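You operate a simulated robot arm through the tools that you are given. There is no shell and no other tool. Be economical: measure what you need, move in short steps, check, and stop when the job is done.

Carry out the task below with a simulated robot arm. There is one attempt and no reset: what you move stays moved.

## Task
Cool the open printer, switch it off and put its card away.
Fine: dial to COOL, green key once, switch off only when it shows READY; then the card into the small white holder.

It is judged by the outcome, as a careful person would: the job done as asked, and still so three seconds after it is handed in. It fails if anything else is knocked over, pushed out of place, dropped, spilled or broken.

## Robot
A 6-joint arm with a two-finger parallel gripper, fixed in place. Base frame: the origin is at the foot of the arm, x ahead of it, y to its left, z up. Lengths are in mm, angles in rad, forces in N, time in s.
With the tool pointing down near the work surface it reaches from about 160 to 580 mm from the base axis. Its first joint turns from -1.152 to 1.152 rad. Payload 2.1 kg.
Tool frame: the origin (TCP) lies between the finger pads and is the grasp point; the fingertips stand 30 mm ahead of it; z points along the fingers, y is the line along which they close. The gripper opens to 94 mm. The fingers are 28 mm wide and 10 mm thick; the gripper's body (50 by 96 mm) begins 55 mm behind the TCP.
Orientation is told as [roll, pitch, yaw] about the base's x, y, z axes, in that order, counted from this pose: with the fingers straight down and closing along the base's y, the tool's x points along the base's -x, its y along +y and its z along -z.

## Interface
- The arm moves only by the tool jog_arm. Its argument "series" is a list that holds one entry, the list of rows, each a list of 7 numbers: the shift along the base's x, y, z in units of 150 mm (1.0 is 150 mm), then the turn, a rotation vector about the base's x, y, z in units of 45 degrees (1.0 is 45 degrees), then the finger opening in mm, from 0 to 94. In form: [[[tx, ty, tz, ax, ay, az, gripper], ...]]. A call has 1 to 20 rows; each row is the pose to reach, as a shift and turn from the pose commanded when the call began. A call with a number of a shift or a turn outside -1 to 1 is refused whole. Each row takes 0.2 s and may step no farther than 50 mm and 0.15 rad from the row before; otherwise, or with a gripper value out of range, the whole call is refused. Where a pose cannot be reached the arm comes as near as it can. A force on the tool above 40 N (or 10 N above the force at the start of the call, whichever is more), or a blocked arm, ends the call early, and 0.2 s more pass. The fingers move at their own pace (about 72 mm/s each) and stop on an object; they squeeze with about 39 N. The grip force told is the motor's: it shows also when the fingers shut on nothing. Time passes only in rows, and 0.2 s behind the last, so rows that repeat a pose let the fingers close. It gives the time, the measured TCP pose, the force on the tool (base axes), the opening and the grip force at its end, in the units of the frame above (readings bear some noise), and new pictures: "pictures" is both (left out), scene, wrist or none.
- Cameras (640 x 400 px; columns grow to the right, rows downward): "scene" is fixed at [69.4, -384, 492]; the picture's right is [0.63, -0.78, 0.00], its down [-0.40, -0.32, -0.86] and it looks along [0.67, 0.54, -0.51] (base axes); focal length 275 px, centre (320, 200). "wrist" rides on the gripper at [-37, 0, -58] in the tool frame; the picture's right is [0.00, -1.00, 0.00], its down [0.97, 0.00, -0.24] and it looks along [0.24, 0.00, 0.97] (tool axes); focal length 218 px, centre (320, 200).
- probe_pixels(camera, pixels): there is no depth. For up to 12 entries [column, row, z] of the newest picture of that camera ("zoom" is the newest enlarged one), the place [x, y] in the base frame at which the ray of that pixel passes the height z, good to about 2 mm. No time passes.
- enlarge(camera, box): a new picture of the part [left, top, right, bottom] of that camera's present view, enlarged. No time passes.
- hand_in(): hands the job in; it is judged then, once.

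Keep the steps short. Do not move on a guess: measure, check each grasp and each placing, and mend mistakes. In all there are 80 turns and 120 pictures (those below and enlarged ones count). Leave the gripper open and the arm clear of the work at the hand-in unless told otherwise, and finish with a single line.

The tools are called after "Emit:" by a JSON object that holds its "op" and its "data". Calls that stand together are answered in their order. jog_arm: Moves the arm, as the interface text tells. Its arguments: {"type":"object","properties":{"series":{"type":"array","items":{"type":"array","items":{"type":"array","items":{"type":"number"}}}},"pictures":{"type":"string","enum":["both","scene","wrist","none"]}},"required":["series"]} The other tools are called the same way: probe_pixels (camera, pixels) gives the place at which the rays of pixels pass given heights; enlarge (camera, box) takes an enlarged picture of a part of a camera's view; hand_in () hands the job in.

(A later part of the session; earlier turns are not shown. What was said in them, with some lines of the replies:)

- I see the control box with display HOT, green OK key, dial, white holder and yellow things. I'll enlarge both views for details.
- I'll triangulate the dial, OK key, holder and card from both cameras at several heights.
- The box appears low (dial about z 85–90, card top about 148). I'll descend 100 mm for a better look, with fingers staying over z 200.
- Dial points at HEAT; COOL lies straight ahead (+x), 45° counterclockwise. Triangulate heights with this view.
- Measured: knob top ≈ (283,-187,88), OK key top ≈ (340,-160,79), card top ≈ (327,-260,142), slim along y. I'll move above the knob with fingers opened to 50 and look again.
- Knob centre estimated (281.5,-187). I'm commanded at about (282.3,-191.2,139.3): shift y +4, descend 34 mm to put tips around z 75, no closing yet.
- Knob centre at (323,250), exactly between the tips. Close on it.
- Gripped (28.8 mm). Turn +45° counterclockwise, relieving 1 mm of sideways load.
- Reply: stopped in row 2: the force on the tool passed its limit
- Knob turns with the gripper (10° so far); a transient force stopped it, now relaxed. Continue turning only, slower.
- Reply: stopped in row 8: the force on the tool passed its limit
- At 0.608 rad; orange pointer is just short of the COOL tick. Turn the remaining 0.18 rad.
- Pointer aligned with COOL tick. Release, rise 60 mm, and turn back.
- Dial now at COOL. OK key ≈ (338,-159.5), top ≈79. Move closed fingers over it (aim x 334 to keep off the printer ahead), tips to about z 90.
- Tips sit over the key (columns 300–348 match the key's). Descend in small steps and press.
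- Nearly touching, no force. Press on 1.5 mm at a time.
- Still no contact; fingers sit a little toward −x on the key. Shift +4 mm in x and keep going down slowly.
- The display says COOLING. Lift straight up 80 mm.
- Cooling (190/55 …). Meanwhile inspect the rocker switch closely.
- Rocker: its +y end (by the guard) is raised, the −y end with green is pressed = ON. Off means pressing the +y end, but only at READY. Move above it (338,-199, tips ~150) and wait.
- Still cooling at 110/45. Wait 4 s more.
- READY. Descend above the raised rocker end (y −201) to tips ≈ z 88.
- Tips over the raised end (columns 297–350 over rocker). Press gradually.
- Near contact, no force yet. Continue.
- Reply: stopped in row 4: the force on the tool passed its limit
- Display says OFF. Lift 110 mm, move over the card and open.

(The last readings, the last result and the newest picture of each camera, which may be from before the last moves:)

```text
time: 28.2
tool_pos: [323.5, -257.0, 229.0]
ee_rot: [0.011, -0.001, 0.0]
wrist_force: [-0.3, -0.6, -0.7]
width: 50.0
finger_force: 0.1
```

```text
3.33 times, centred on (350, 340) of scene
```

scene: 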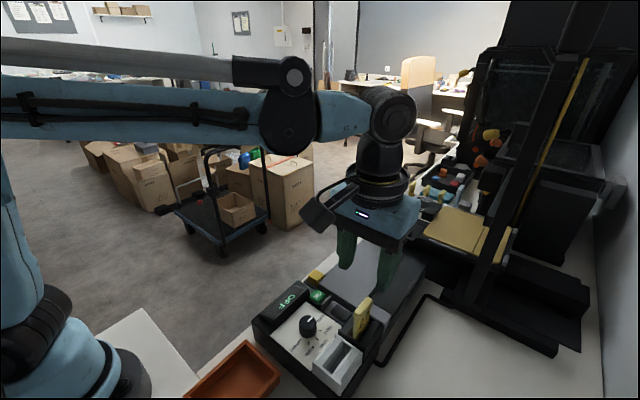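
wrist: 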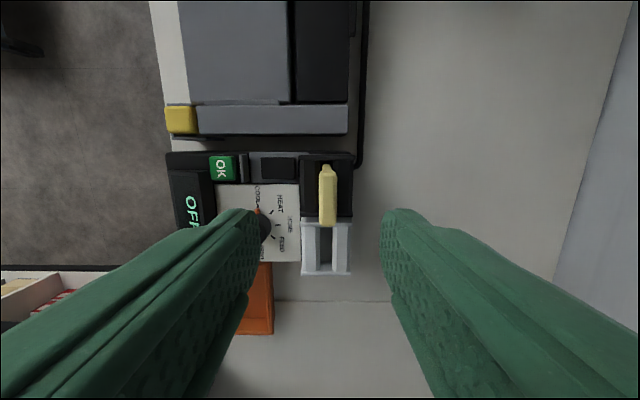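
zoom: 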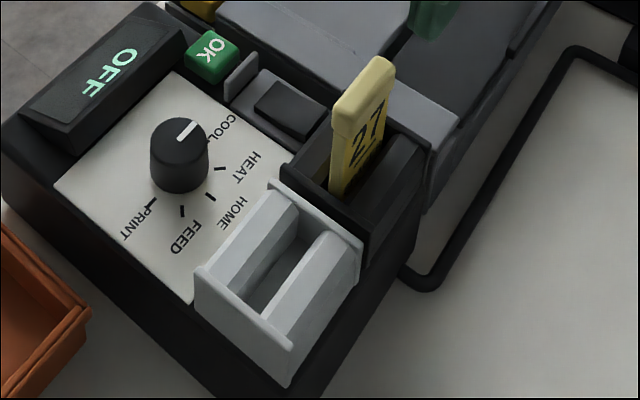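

Switched OFF. Card top centre ≈ (326,-262.3,142), upright, 12 mm thick. Lower with 50 mm opening to about TCP z 152 and check.

Emit:
{"op": "jog_arm", "data": {"series": [[[0.013, -0.026, 0, 0, 0, 0, 50], [0.013, -0.026, -0.25, 0, 0, 0, 50], [0.013, -0.026, -0.5, 0, 0, 0, 50], [0.013, -0.026, -0.5, 0, 0, 0, 50]]], "pictures": "both"}}

Emit:
{"op": "enlarge", "data": {"camera": "scene", "box": [320, 260, 410, 340]}}

```text
time: 29.2
tool_pos: [328.9, -262.5, 151.8]
ee_rot: [0.01, -0.001, 0.001]
wrist_force: [-0.1, -0.5, 0.1]
width: 50.2
finger_force: 0.1
```

scene: 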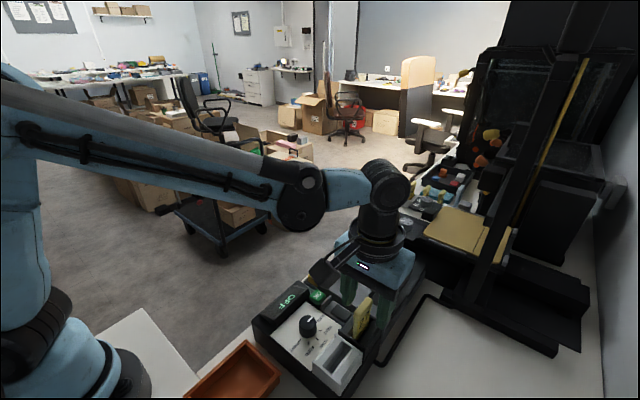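
wrist: 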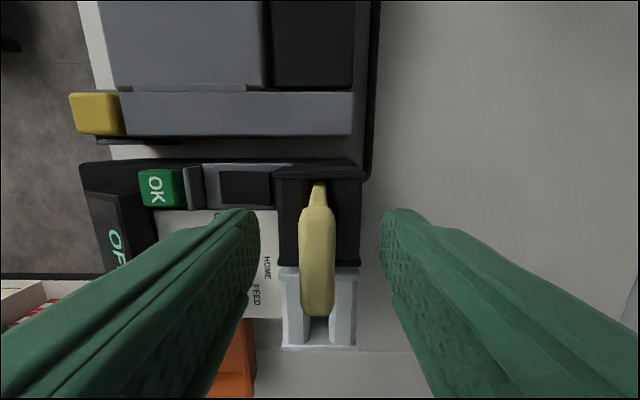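

```text
5.00 times, centred on (365, 300) of scene
```

zoom: 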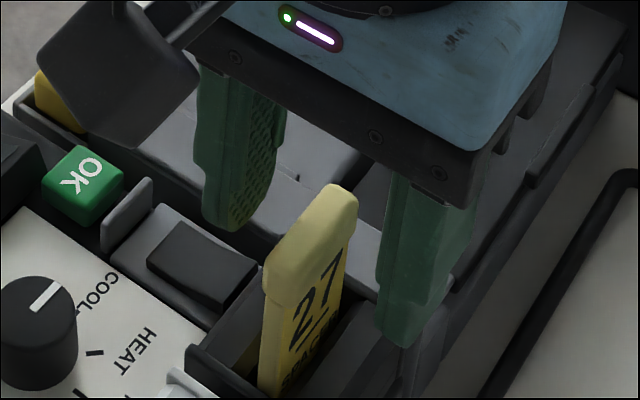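

Card centred (col 317, row ~260). Lower 15 mm, adjust +1 mm y, then close.

Emit:
{"op": "jog_arm", "data": {"series": [[[-0.005, 0.007, -0.05, 0, 0, 0, 50], [-0.005, 0.007, -0.1, 0, 0, 0, 50], [-0.005, 0.007, -0.1, 0, 0, 0, 25], [-0.005, 0.007, -0.1, 0, 0, 0, 5], [-0.005, 0.007, -0.1, 0, 0, 0, 5], [-0.005, 0.007, -0.1, 0, 0, 0, 5]]], "pictures": "both"}}

Emit:
{"op": "enlarge", "data": {"camera": "scene", "box": [320, 260, 410, 340]}}

```text
time: 30.6
tool_pos: [327.5, -260.8, 136.1]
ee_rot: [0.009, 0.0, 0.001]
wrist_force: [-0.8, 0.1, 0.9]
width: 16.1
finger_force: 38.2
```

scene: 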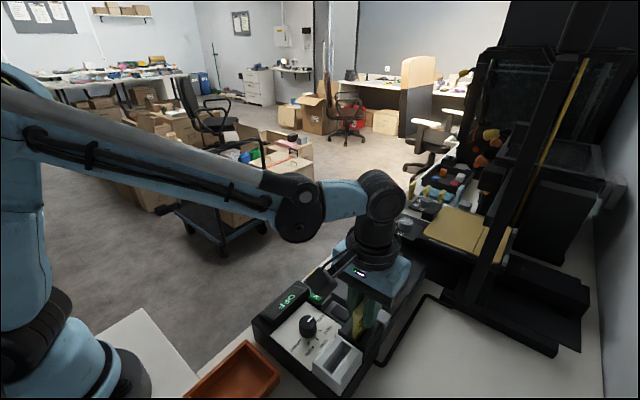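
wrist: 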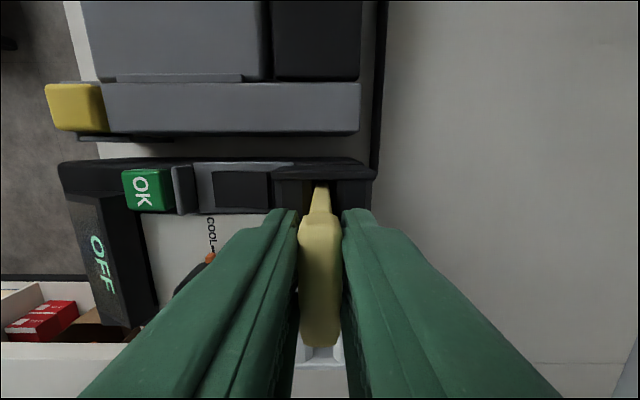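

```text
5.00 times, centred on (365, 300) of scene
```

zoom: 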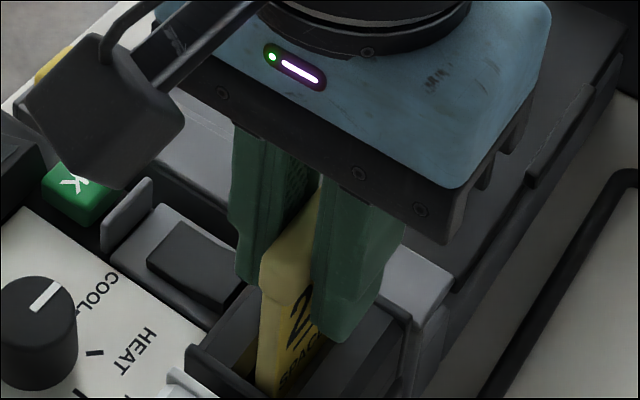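

Gripped at 16.1 mm. Lift straight up.

Emit:
{"op": "jog_arm", "data": {"series": [[[0, 0, 0.05, 0, 0, 0, 5], [0, 0, 0.12, 0, 0, 0, 5], [0, 0, 0.24, 0, 0, 0, 5], [0, 0, 0.38, 0, 0, 0, 5], [0, 0, 0.52, 0, 0, 0, 5], [0, 0, 0.66, 0, 0, 0, 5], [0, 0, 0.66, 0, 0, 0, 5]]], "pictures": "both"}}

Emit:
{"op": "enlarge", "data": {"camera": "scene", "box": [300, 220, 440, 400]}}

```text
time: 32.2
tool_pos: [324.4, -260.3, 236.0]
ee_rot: [0.009, -0.001, -0.001]
wrist_force: [-0.4, 0.6, 0.4]
width: 15.9
finger_force: 39.1
```

scene: 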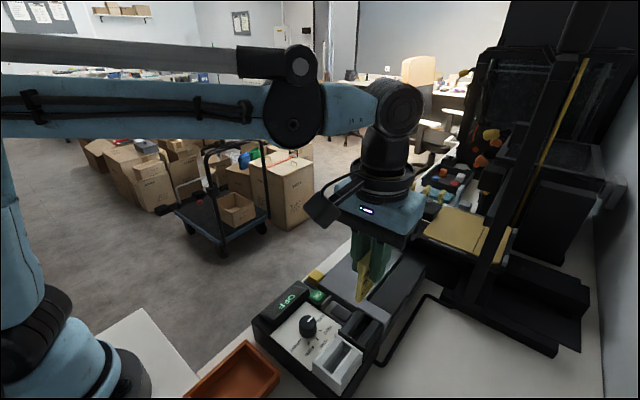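
wrist: 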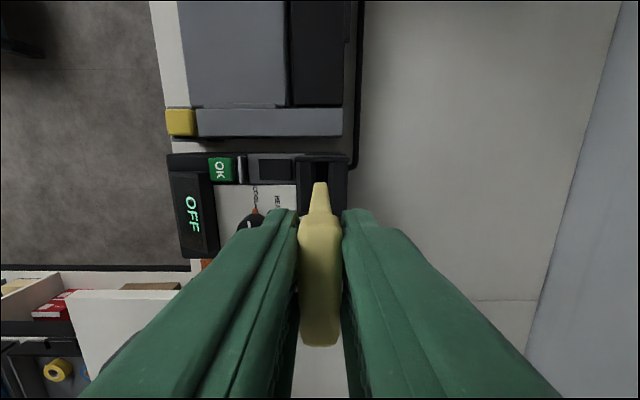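

```text
2.22 times, centred on (370, 310) of scene
```

zoom: 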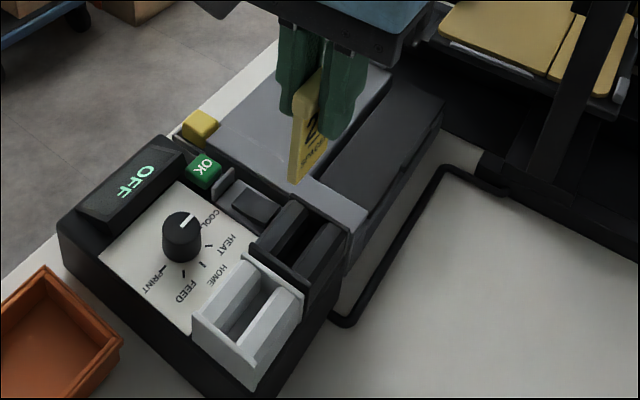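

Card lifted cleanly and hangs vertical. Move aside to y −190 to view the white holder unobstructed.

Emit:
{"op": "jog_arm", "data": {"series": [[[-0.15, 0.2, 0, 0, 0, 0, 5], [-0.3, 0.4, 0, 0, 0, 0, 5], [-0.3, 0.5, 0, 0, 0, 0, 5], [-0.3, 0.5, 0, 0, 0, 0, 5]]], "pictures": "wrist"}}

Emit:
{"op": "enlarge", "data": {"camera": "wrist", "box": [340, 100, 480, 260]}}

Emit:
{"op": "enlarge", "data": {"camera": "scene", "box": [305, 300, 405, 400]}}

```text
time: 33.2
tool_pos: [277.3, -185.1, 234.8]
ee_rot: [0.011, -0.001, -0.001]
wrist_force: [-0.6, -0.9, -0.1]
width: 16.0
finger_force: 39.6
```

wrist: 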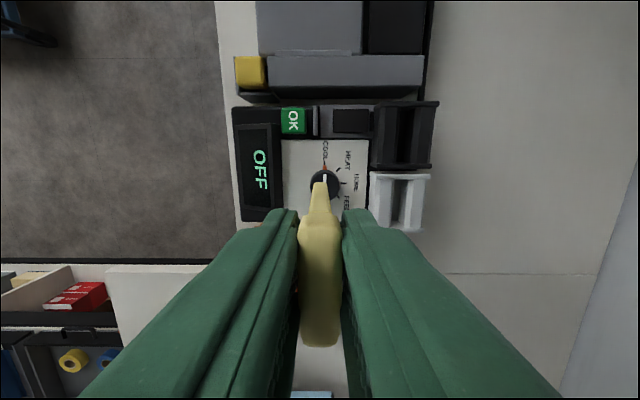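

```text
2.50 times, centred on (410, 180) of wrist
```

zoom: 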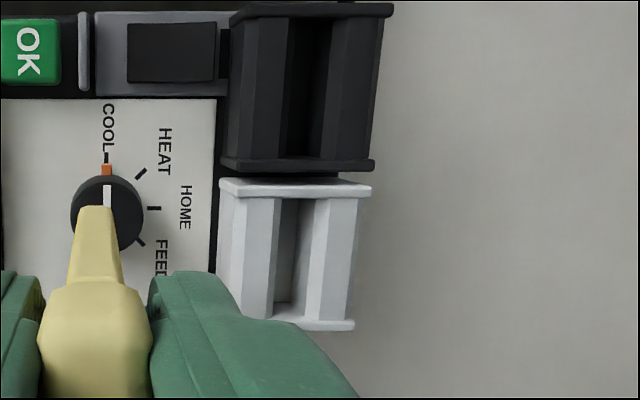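

```text
4.00 times, centred on (355, 350) of scene
```

zoom: 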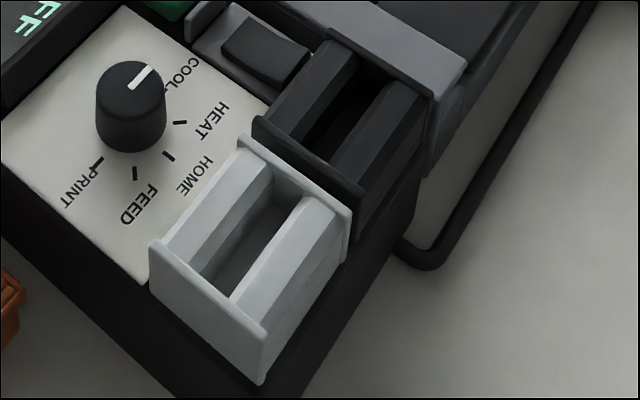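

White holder lines up with the black one (same y, same height), slot centre about 63 mm nearer. Move over it and lower the card bottom to about z 103.

Emit:
{"op": "jog_arm", "data": {"series": [[[-0.06, -0.2, 0, 0, 0, 0, 5], [-0.127, -0.4, 0, 0, 0, 0, 5], [-0.127, -0.5, 0, 0, 0, 0, 5], [-0.127, -0.5, -0.2, 0, 0, 0, 5], [-0.127, -0.5, -0.34, 0, 0, 0, 5], [-0.127, -0.5, -0.34, 0, 0, 0, 5]]], "pictures": "both"}}

Emit:
{"op": "enlarge", "data": {"camera": "scene", "box": [305, 300, 405, 400]}}

Emit:
{"op": "enlarge", "data": {"camera": "wrist", "box": [240, 120, 400, 250]}}

```text
time: 34.6
tool_pos: [261.8, -260.7, 185.7]
ee_rot: [0.012, 0.0, 0.0]
wrist_force: [0.2, 0.4, 0.6]
width: 15.9
finger_force: 39.2
```

scene: 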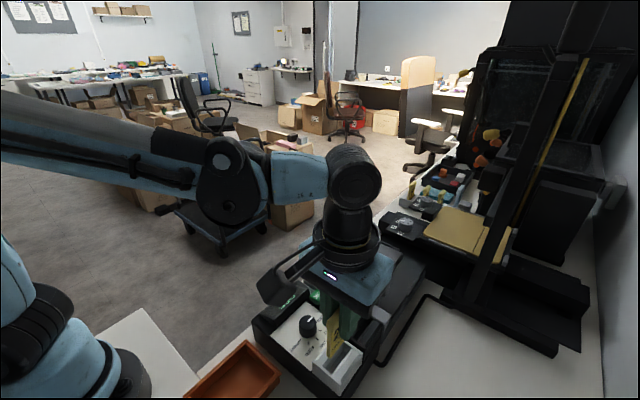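
wrist: 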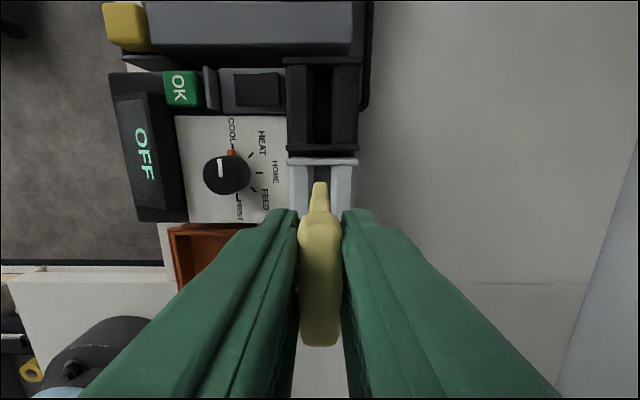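

```text
4.00 times, centred on (355, 350) of scene
```

zoom: 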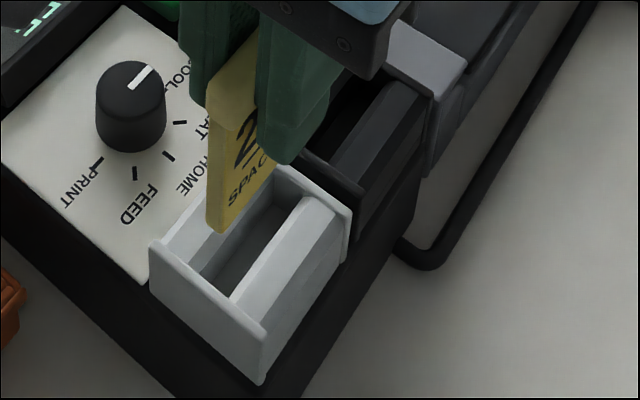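

```text
3.08 times, centred on (320, 185) of wrist
```

zoom: 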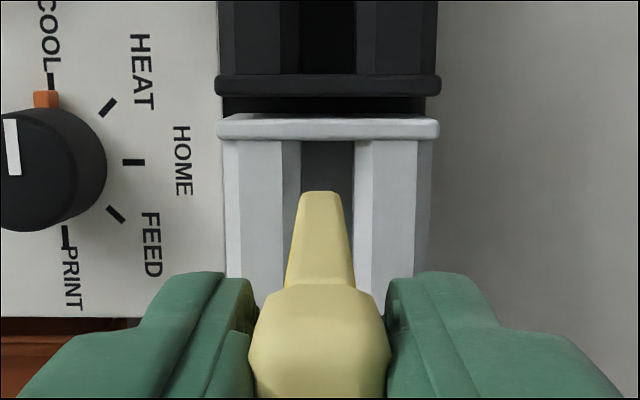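

Card aligned; slot middle is ~1 mm toward −y of the card. Shift −1 mm y and lower slowly.

Emit:
{"op": "jog_arm", "data": {"series": [[[0, -0.008, -0.04, 0, 0, 0, 5], [0, -0.008, -0.09, 0, 0, 0, 5], [0, -0.008, -0.14, 0, 0, 0, 5], [0, -0.008, -0.19, 0, 0, 0, 5], [0, -0.008, -0.24, 0, 0, 0, 5]]], "pictures": "both"}}

Emit:
{"op": "enlarge", "data": {"camera": "scene", "box": [305, 300, 405, 400]}}

```text
time: 35.8
tool_pos: [261.1, -261.5, 149.0]
ee_rot: [0.01, 0.0, 0.001]
wrist_force: [-0.2, 0.4, 0.2]
width: 15.8
finger_force: 38.8
```

scene: 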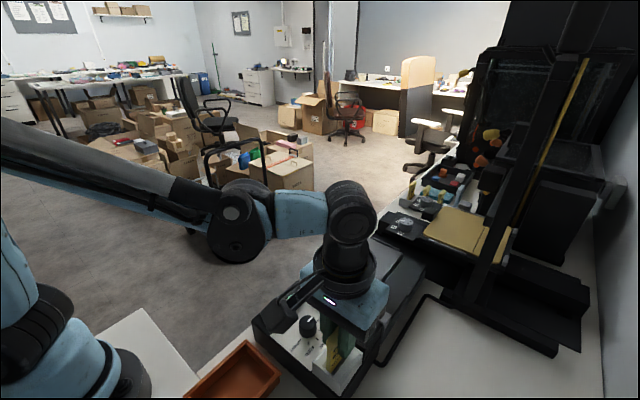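
wrist: 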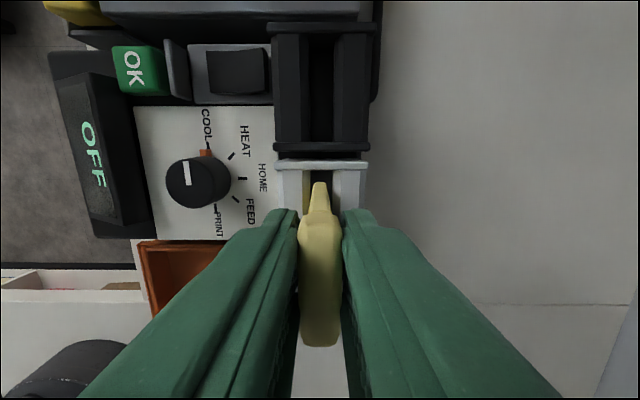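

```text
4.00 times, centred on (355, 350) of scene
```

zoom: 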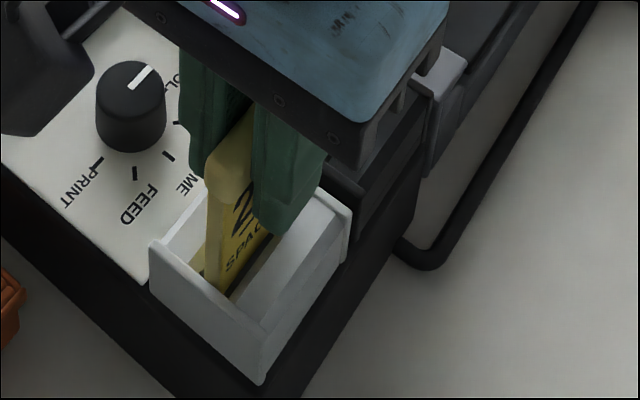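

Card is in the slot, no contact force. Continue down ~13 mm in small steps to the seat.

Emit:
{"op": "jog_arm", "data": {"series": [[[0, 0, -0.02, 0, 0, 0, 5], [0, 0, -0.04, 0, 0, 0, 5], [0, 0, -0.06, 0, 0, 0, 5], [0, 0, -0.075, 0, 0, 0, 5], [0, 0, -0.085, 0, 0, 0, 5]]], "pictures": "wrist"}}

Emit:
{"op": "enlarge", "data": {"camera": "scene", "box": [305, 300, 405, 400]}}

```text
time: 37.0
tool_pos: [261.4, -261.9, 136.4]
ee_rot: [0.01, 0.0, 0.0]
wrist_force: [0.0, -0.7, 12.3]
width: 16.2
finger_force: 38.6
```

wrist: 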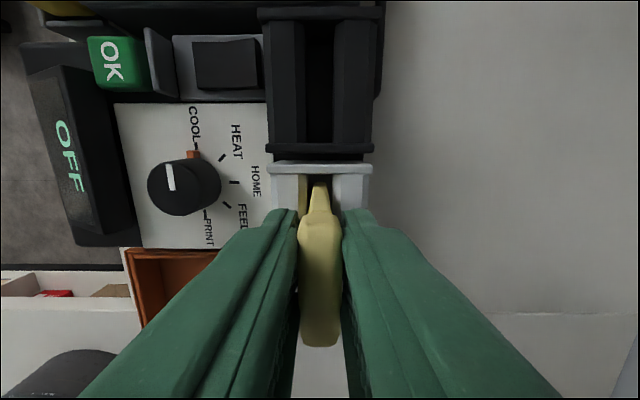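

```text
4.00 times, centred on (355, 350) of scene
```

zoom: 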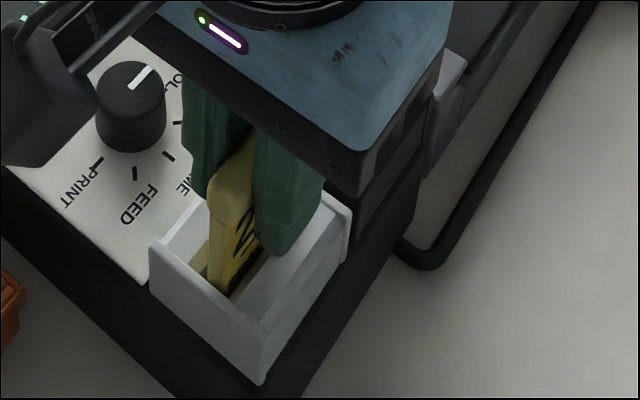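

Seated: 12 N of upward force at the same height as in the original slot. Open, then lift away.

Emit:
{"op": "jog_arm", "data": {"series": [[[0, 0, 0, 0, 0, 0, 30], [0, 0, 0, 0, 0, 0, 46], [0, 0, 0, 0, 0, 0, 46], [0, 0, 0.15, 0, 0, 0, 46], [0, 0, 0.4, 0, 0, 0, 46], [0, 0, 0.7, 0, 0, 0, 60], [-0.1, 0.3, 0.9, 0, 0, 0, 90], [-0.1, 0.55, 0.9, 0, 0, 0, 94], [-0.1, 0.55, 0.9, 0, 0, 0, 94]]], "pictures": "both"}}

Emit:
{"op": "enlarge", "data": {"camera": "scene", "box": [250, 270, 400, 400]}}

Emit:
{"op": "enlarge", "data": {"camera": "wrist", "box": [200, 80, 460, 260]}}

```text
refused: row 7 steps farther than a row can; nothing moved
```

```text
3.08 times, centred on (325, 335) of scene
```

zoom: 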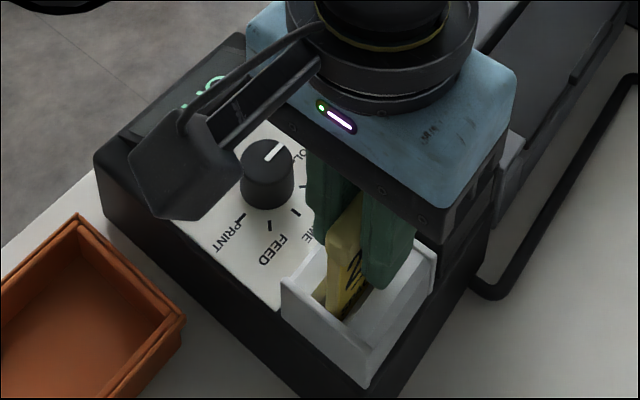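

```text
2.22 times, centred on (330, 170) of wrist
```

zoom: 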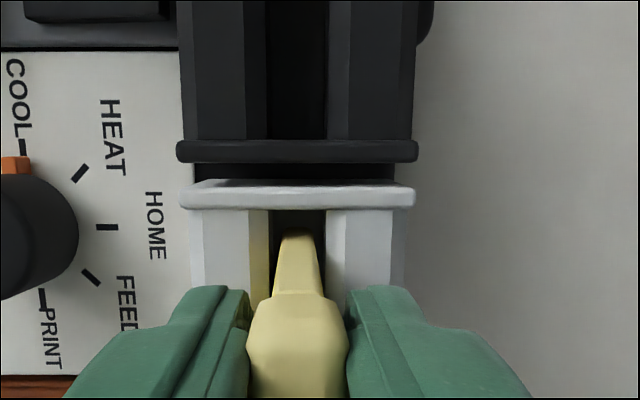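

A row stepped too far and nothing moved; same motion with shorter steps.

Emit:
{"op": "jog_arm", "data": {"series": [[[0, 0, 0, 0, 0, 0, 30], [0, 0, 0, 0, 0, 0, 46], [0, 0, 0, 0, 0, 0, 46], [0, 0, 0.15, 0, 0, 0, 46], [0, 0, 0.4, 0, 0, 0, 46], [0, 0, 0.7, 0, 0, 0, 60], [0, 0, 0.9, 0, 0, 0, 90], [-0.1, 0.25, 0.9, 0, 0, 0, 94], [-0.1, 0.5, 0.9, 0, 0, 0, 94], [-0.1, 0.5, 0.9, 0, 0, 0, 94]]], "pictures": "both"}}

Emit:
{"op": "enlarge", "data": {"camera": "scene", "box": [250, 270, 400, 400]}}

Emit:
{"op": "enlarge", "data": {"camera": "wrist", "box": [200, 80, 460, 260]}}

```text
time: 39.2
tool_pos: [247.4, -186.4, 272.3]
ee_rot: [0.009, 0.0, 0.0]
wrist_force: [0.1, -0.3, 0.3]
width: 93.7
finger_force: 0.1
```

scene: 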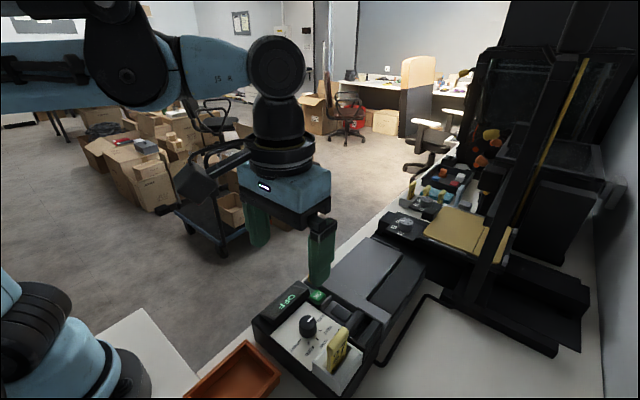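
wrist: 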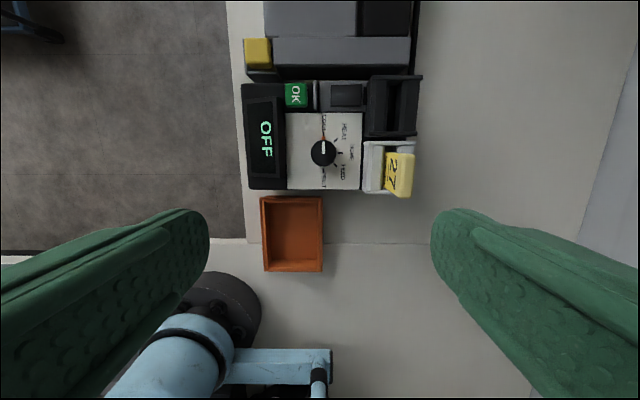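

```text
3.08 times, centred on (325, 335) of scene
```

zoom: 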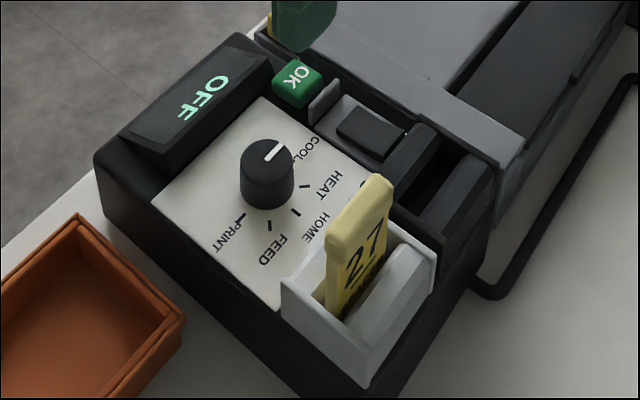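

```text
2.22 times, centred on (330, 170) of wrist
```

zoom: 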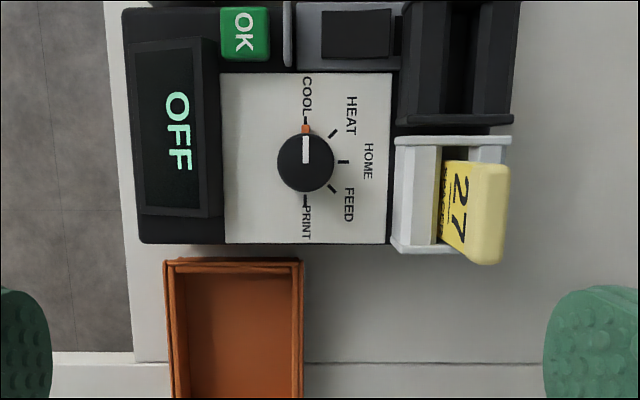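

The display shows OFF, the dial points at COOL, and the card stands upright in the white holder. The gripper is open and clear of the work, so I'm handing in.

Emit:
{"op": "hand_in", "data": {}}

```text
The job is handed in.
```

I cooled the printer (dial to COOL, green key once), switched it off only once it showed READY, and put card 27 in the small white holder.
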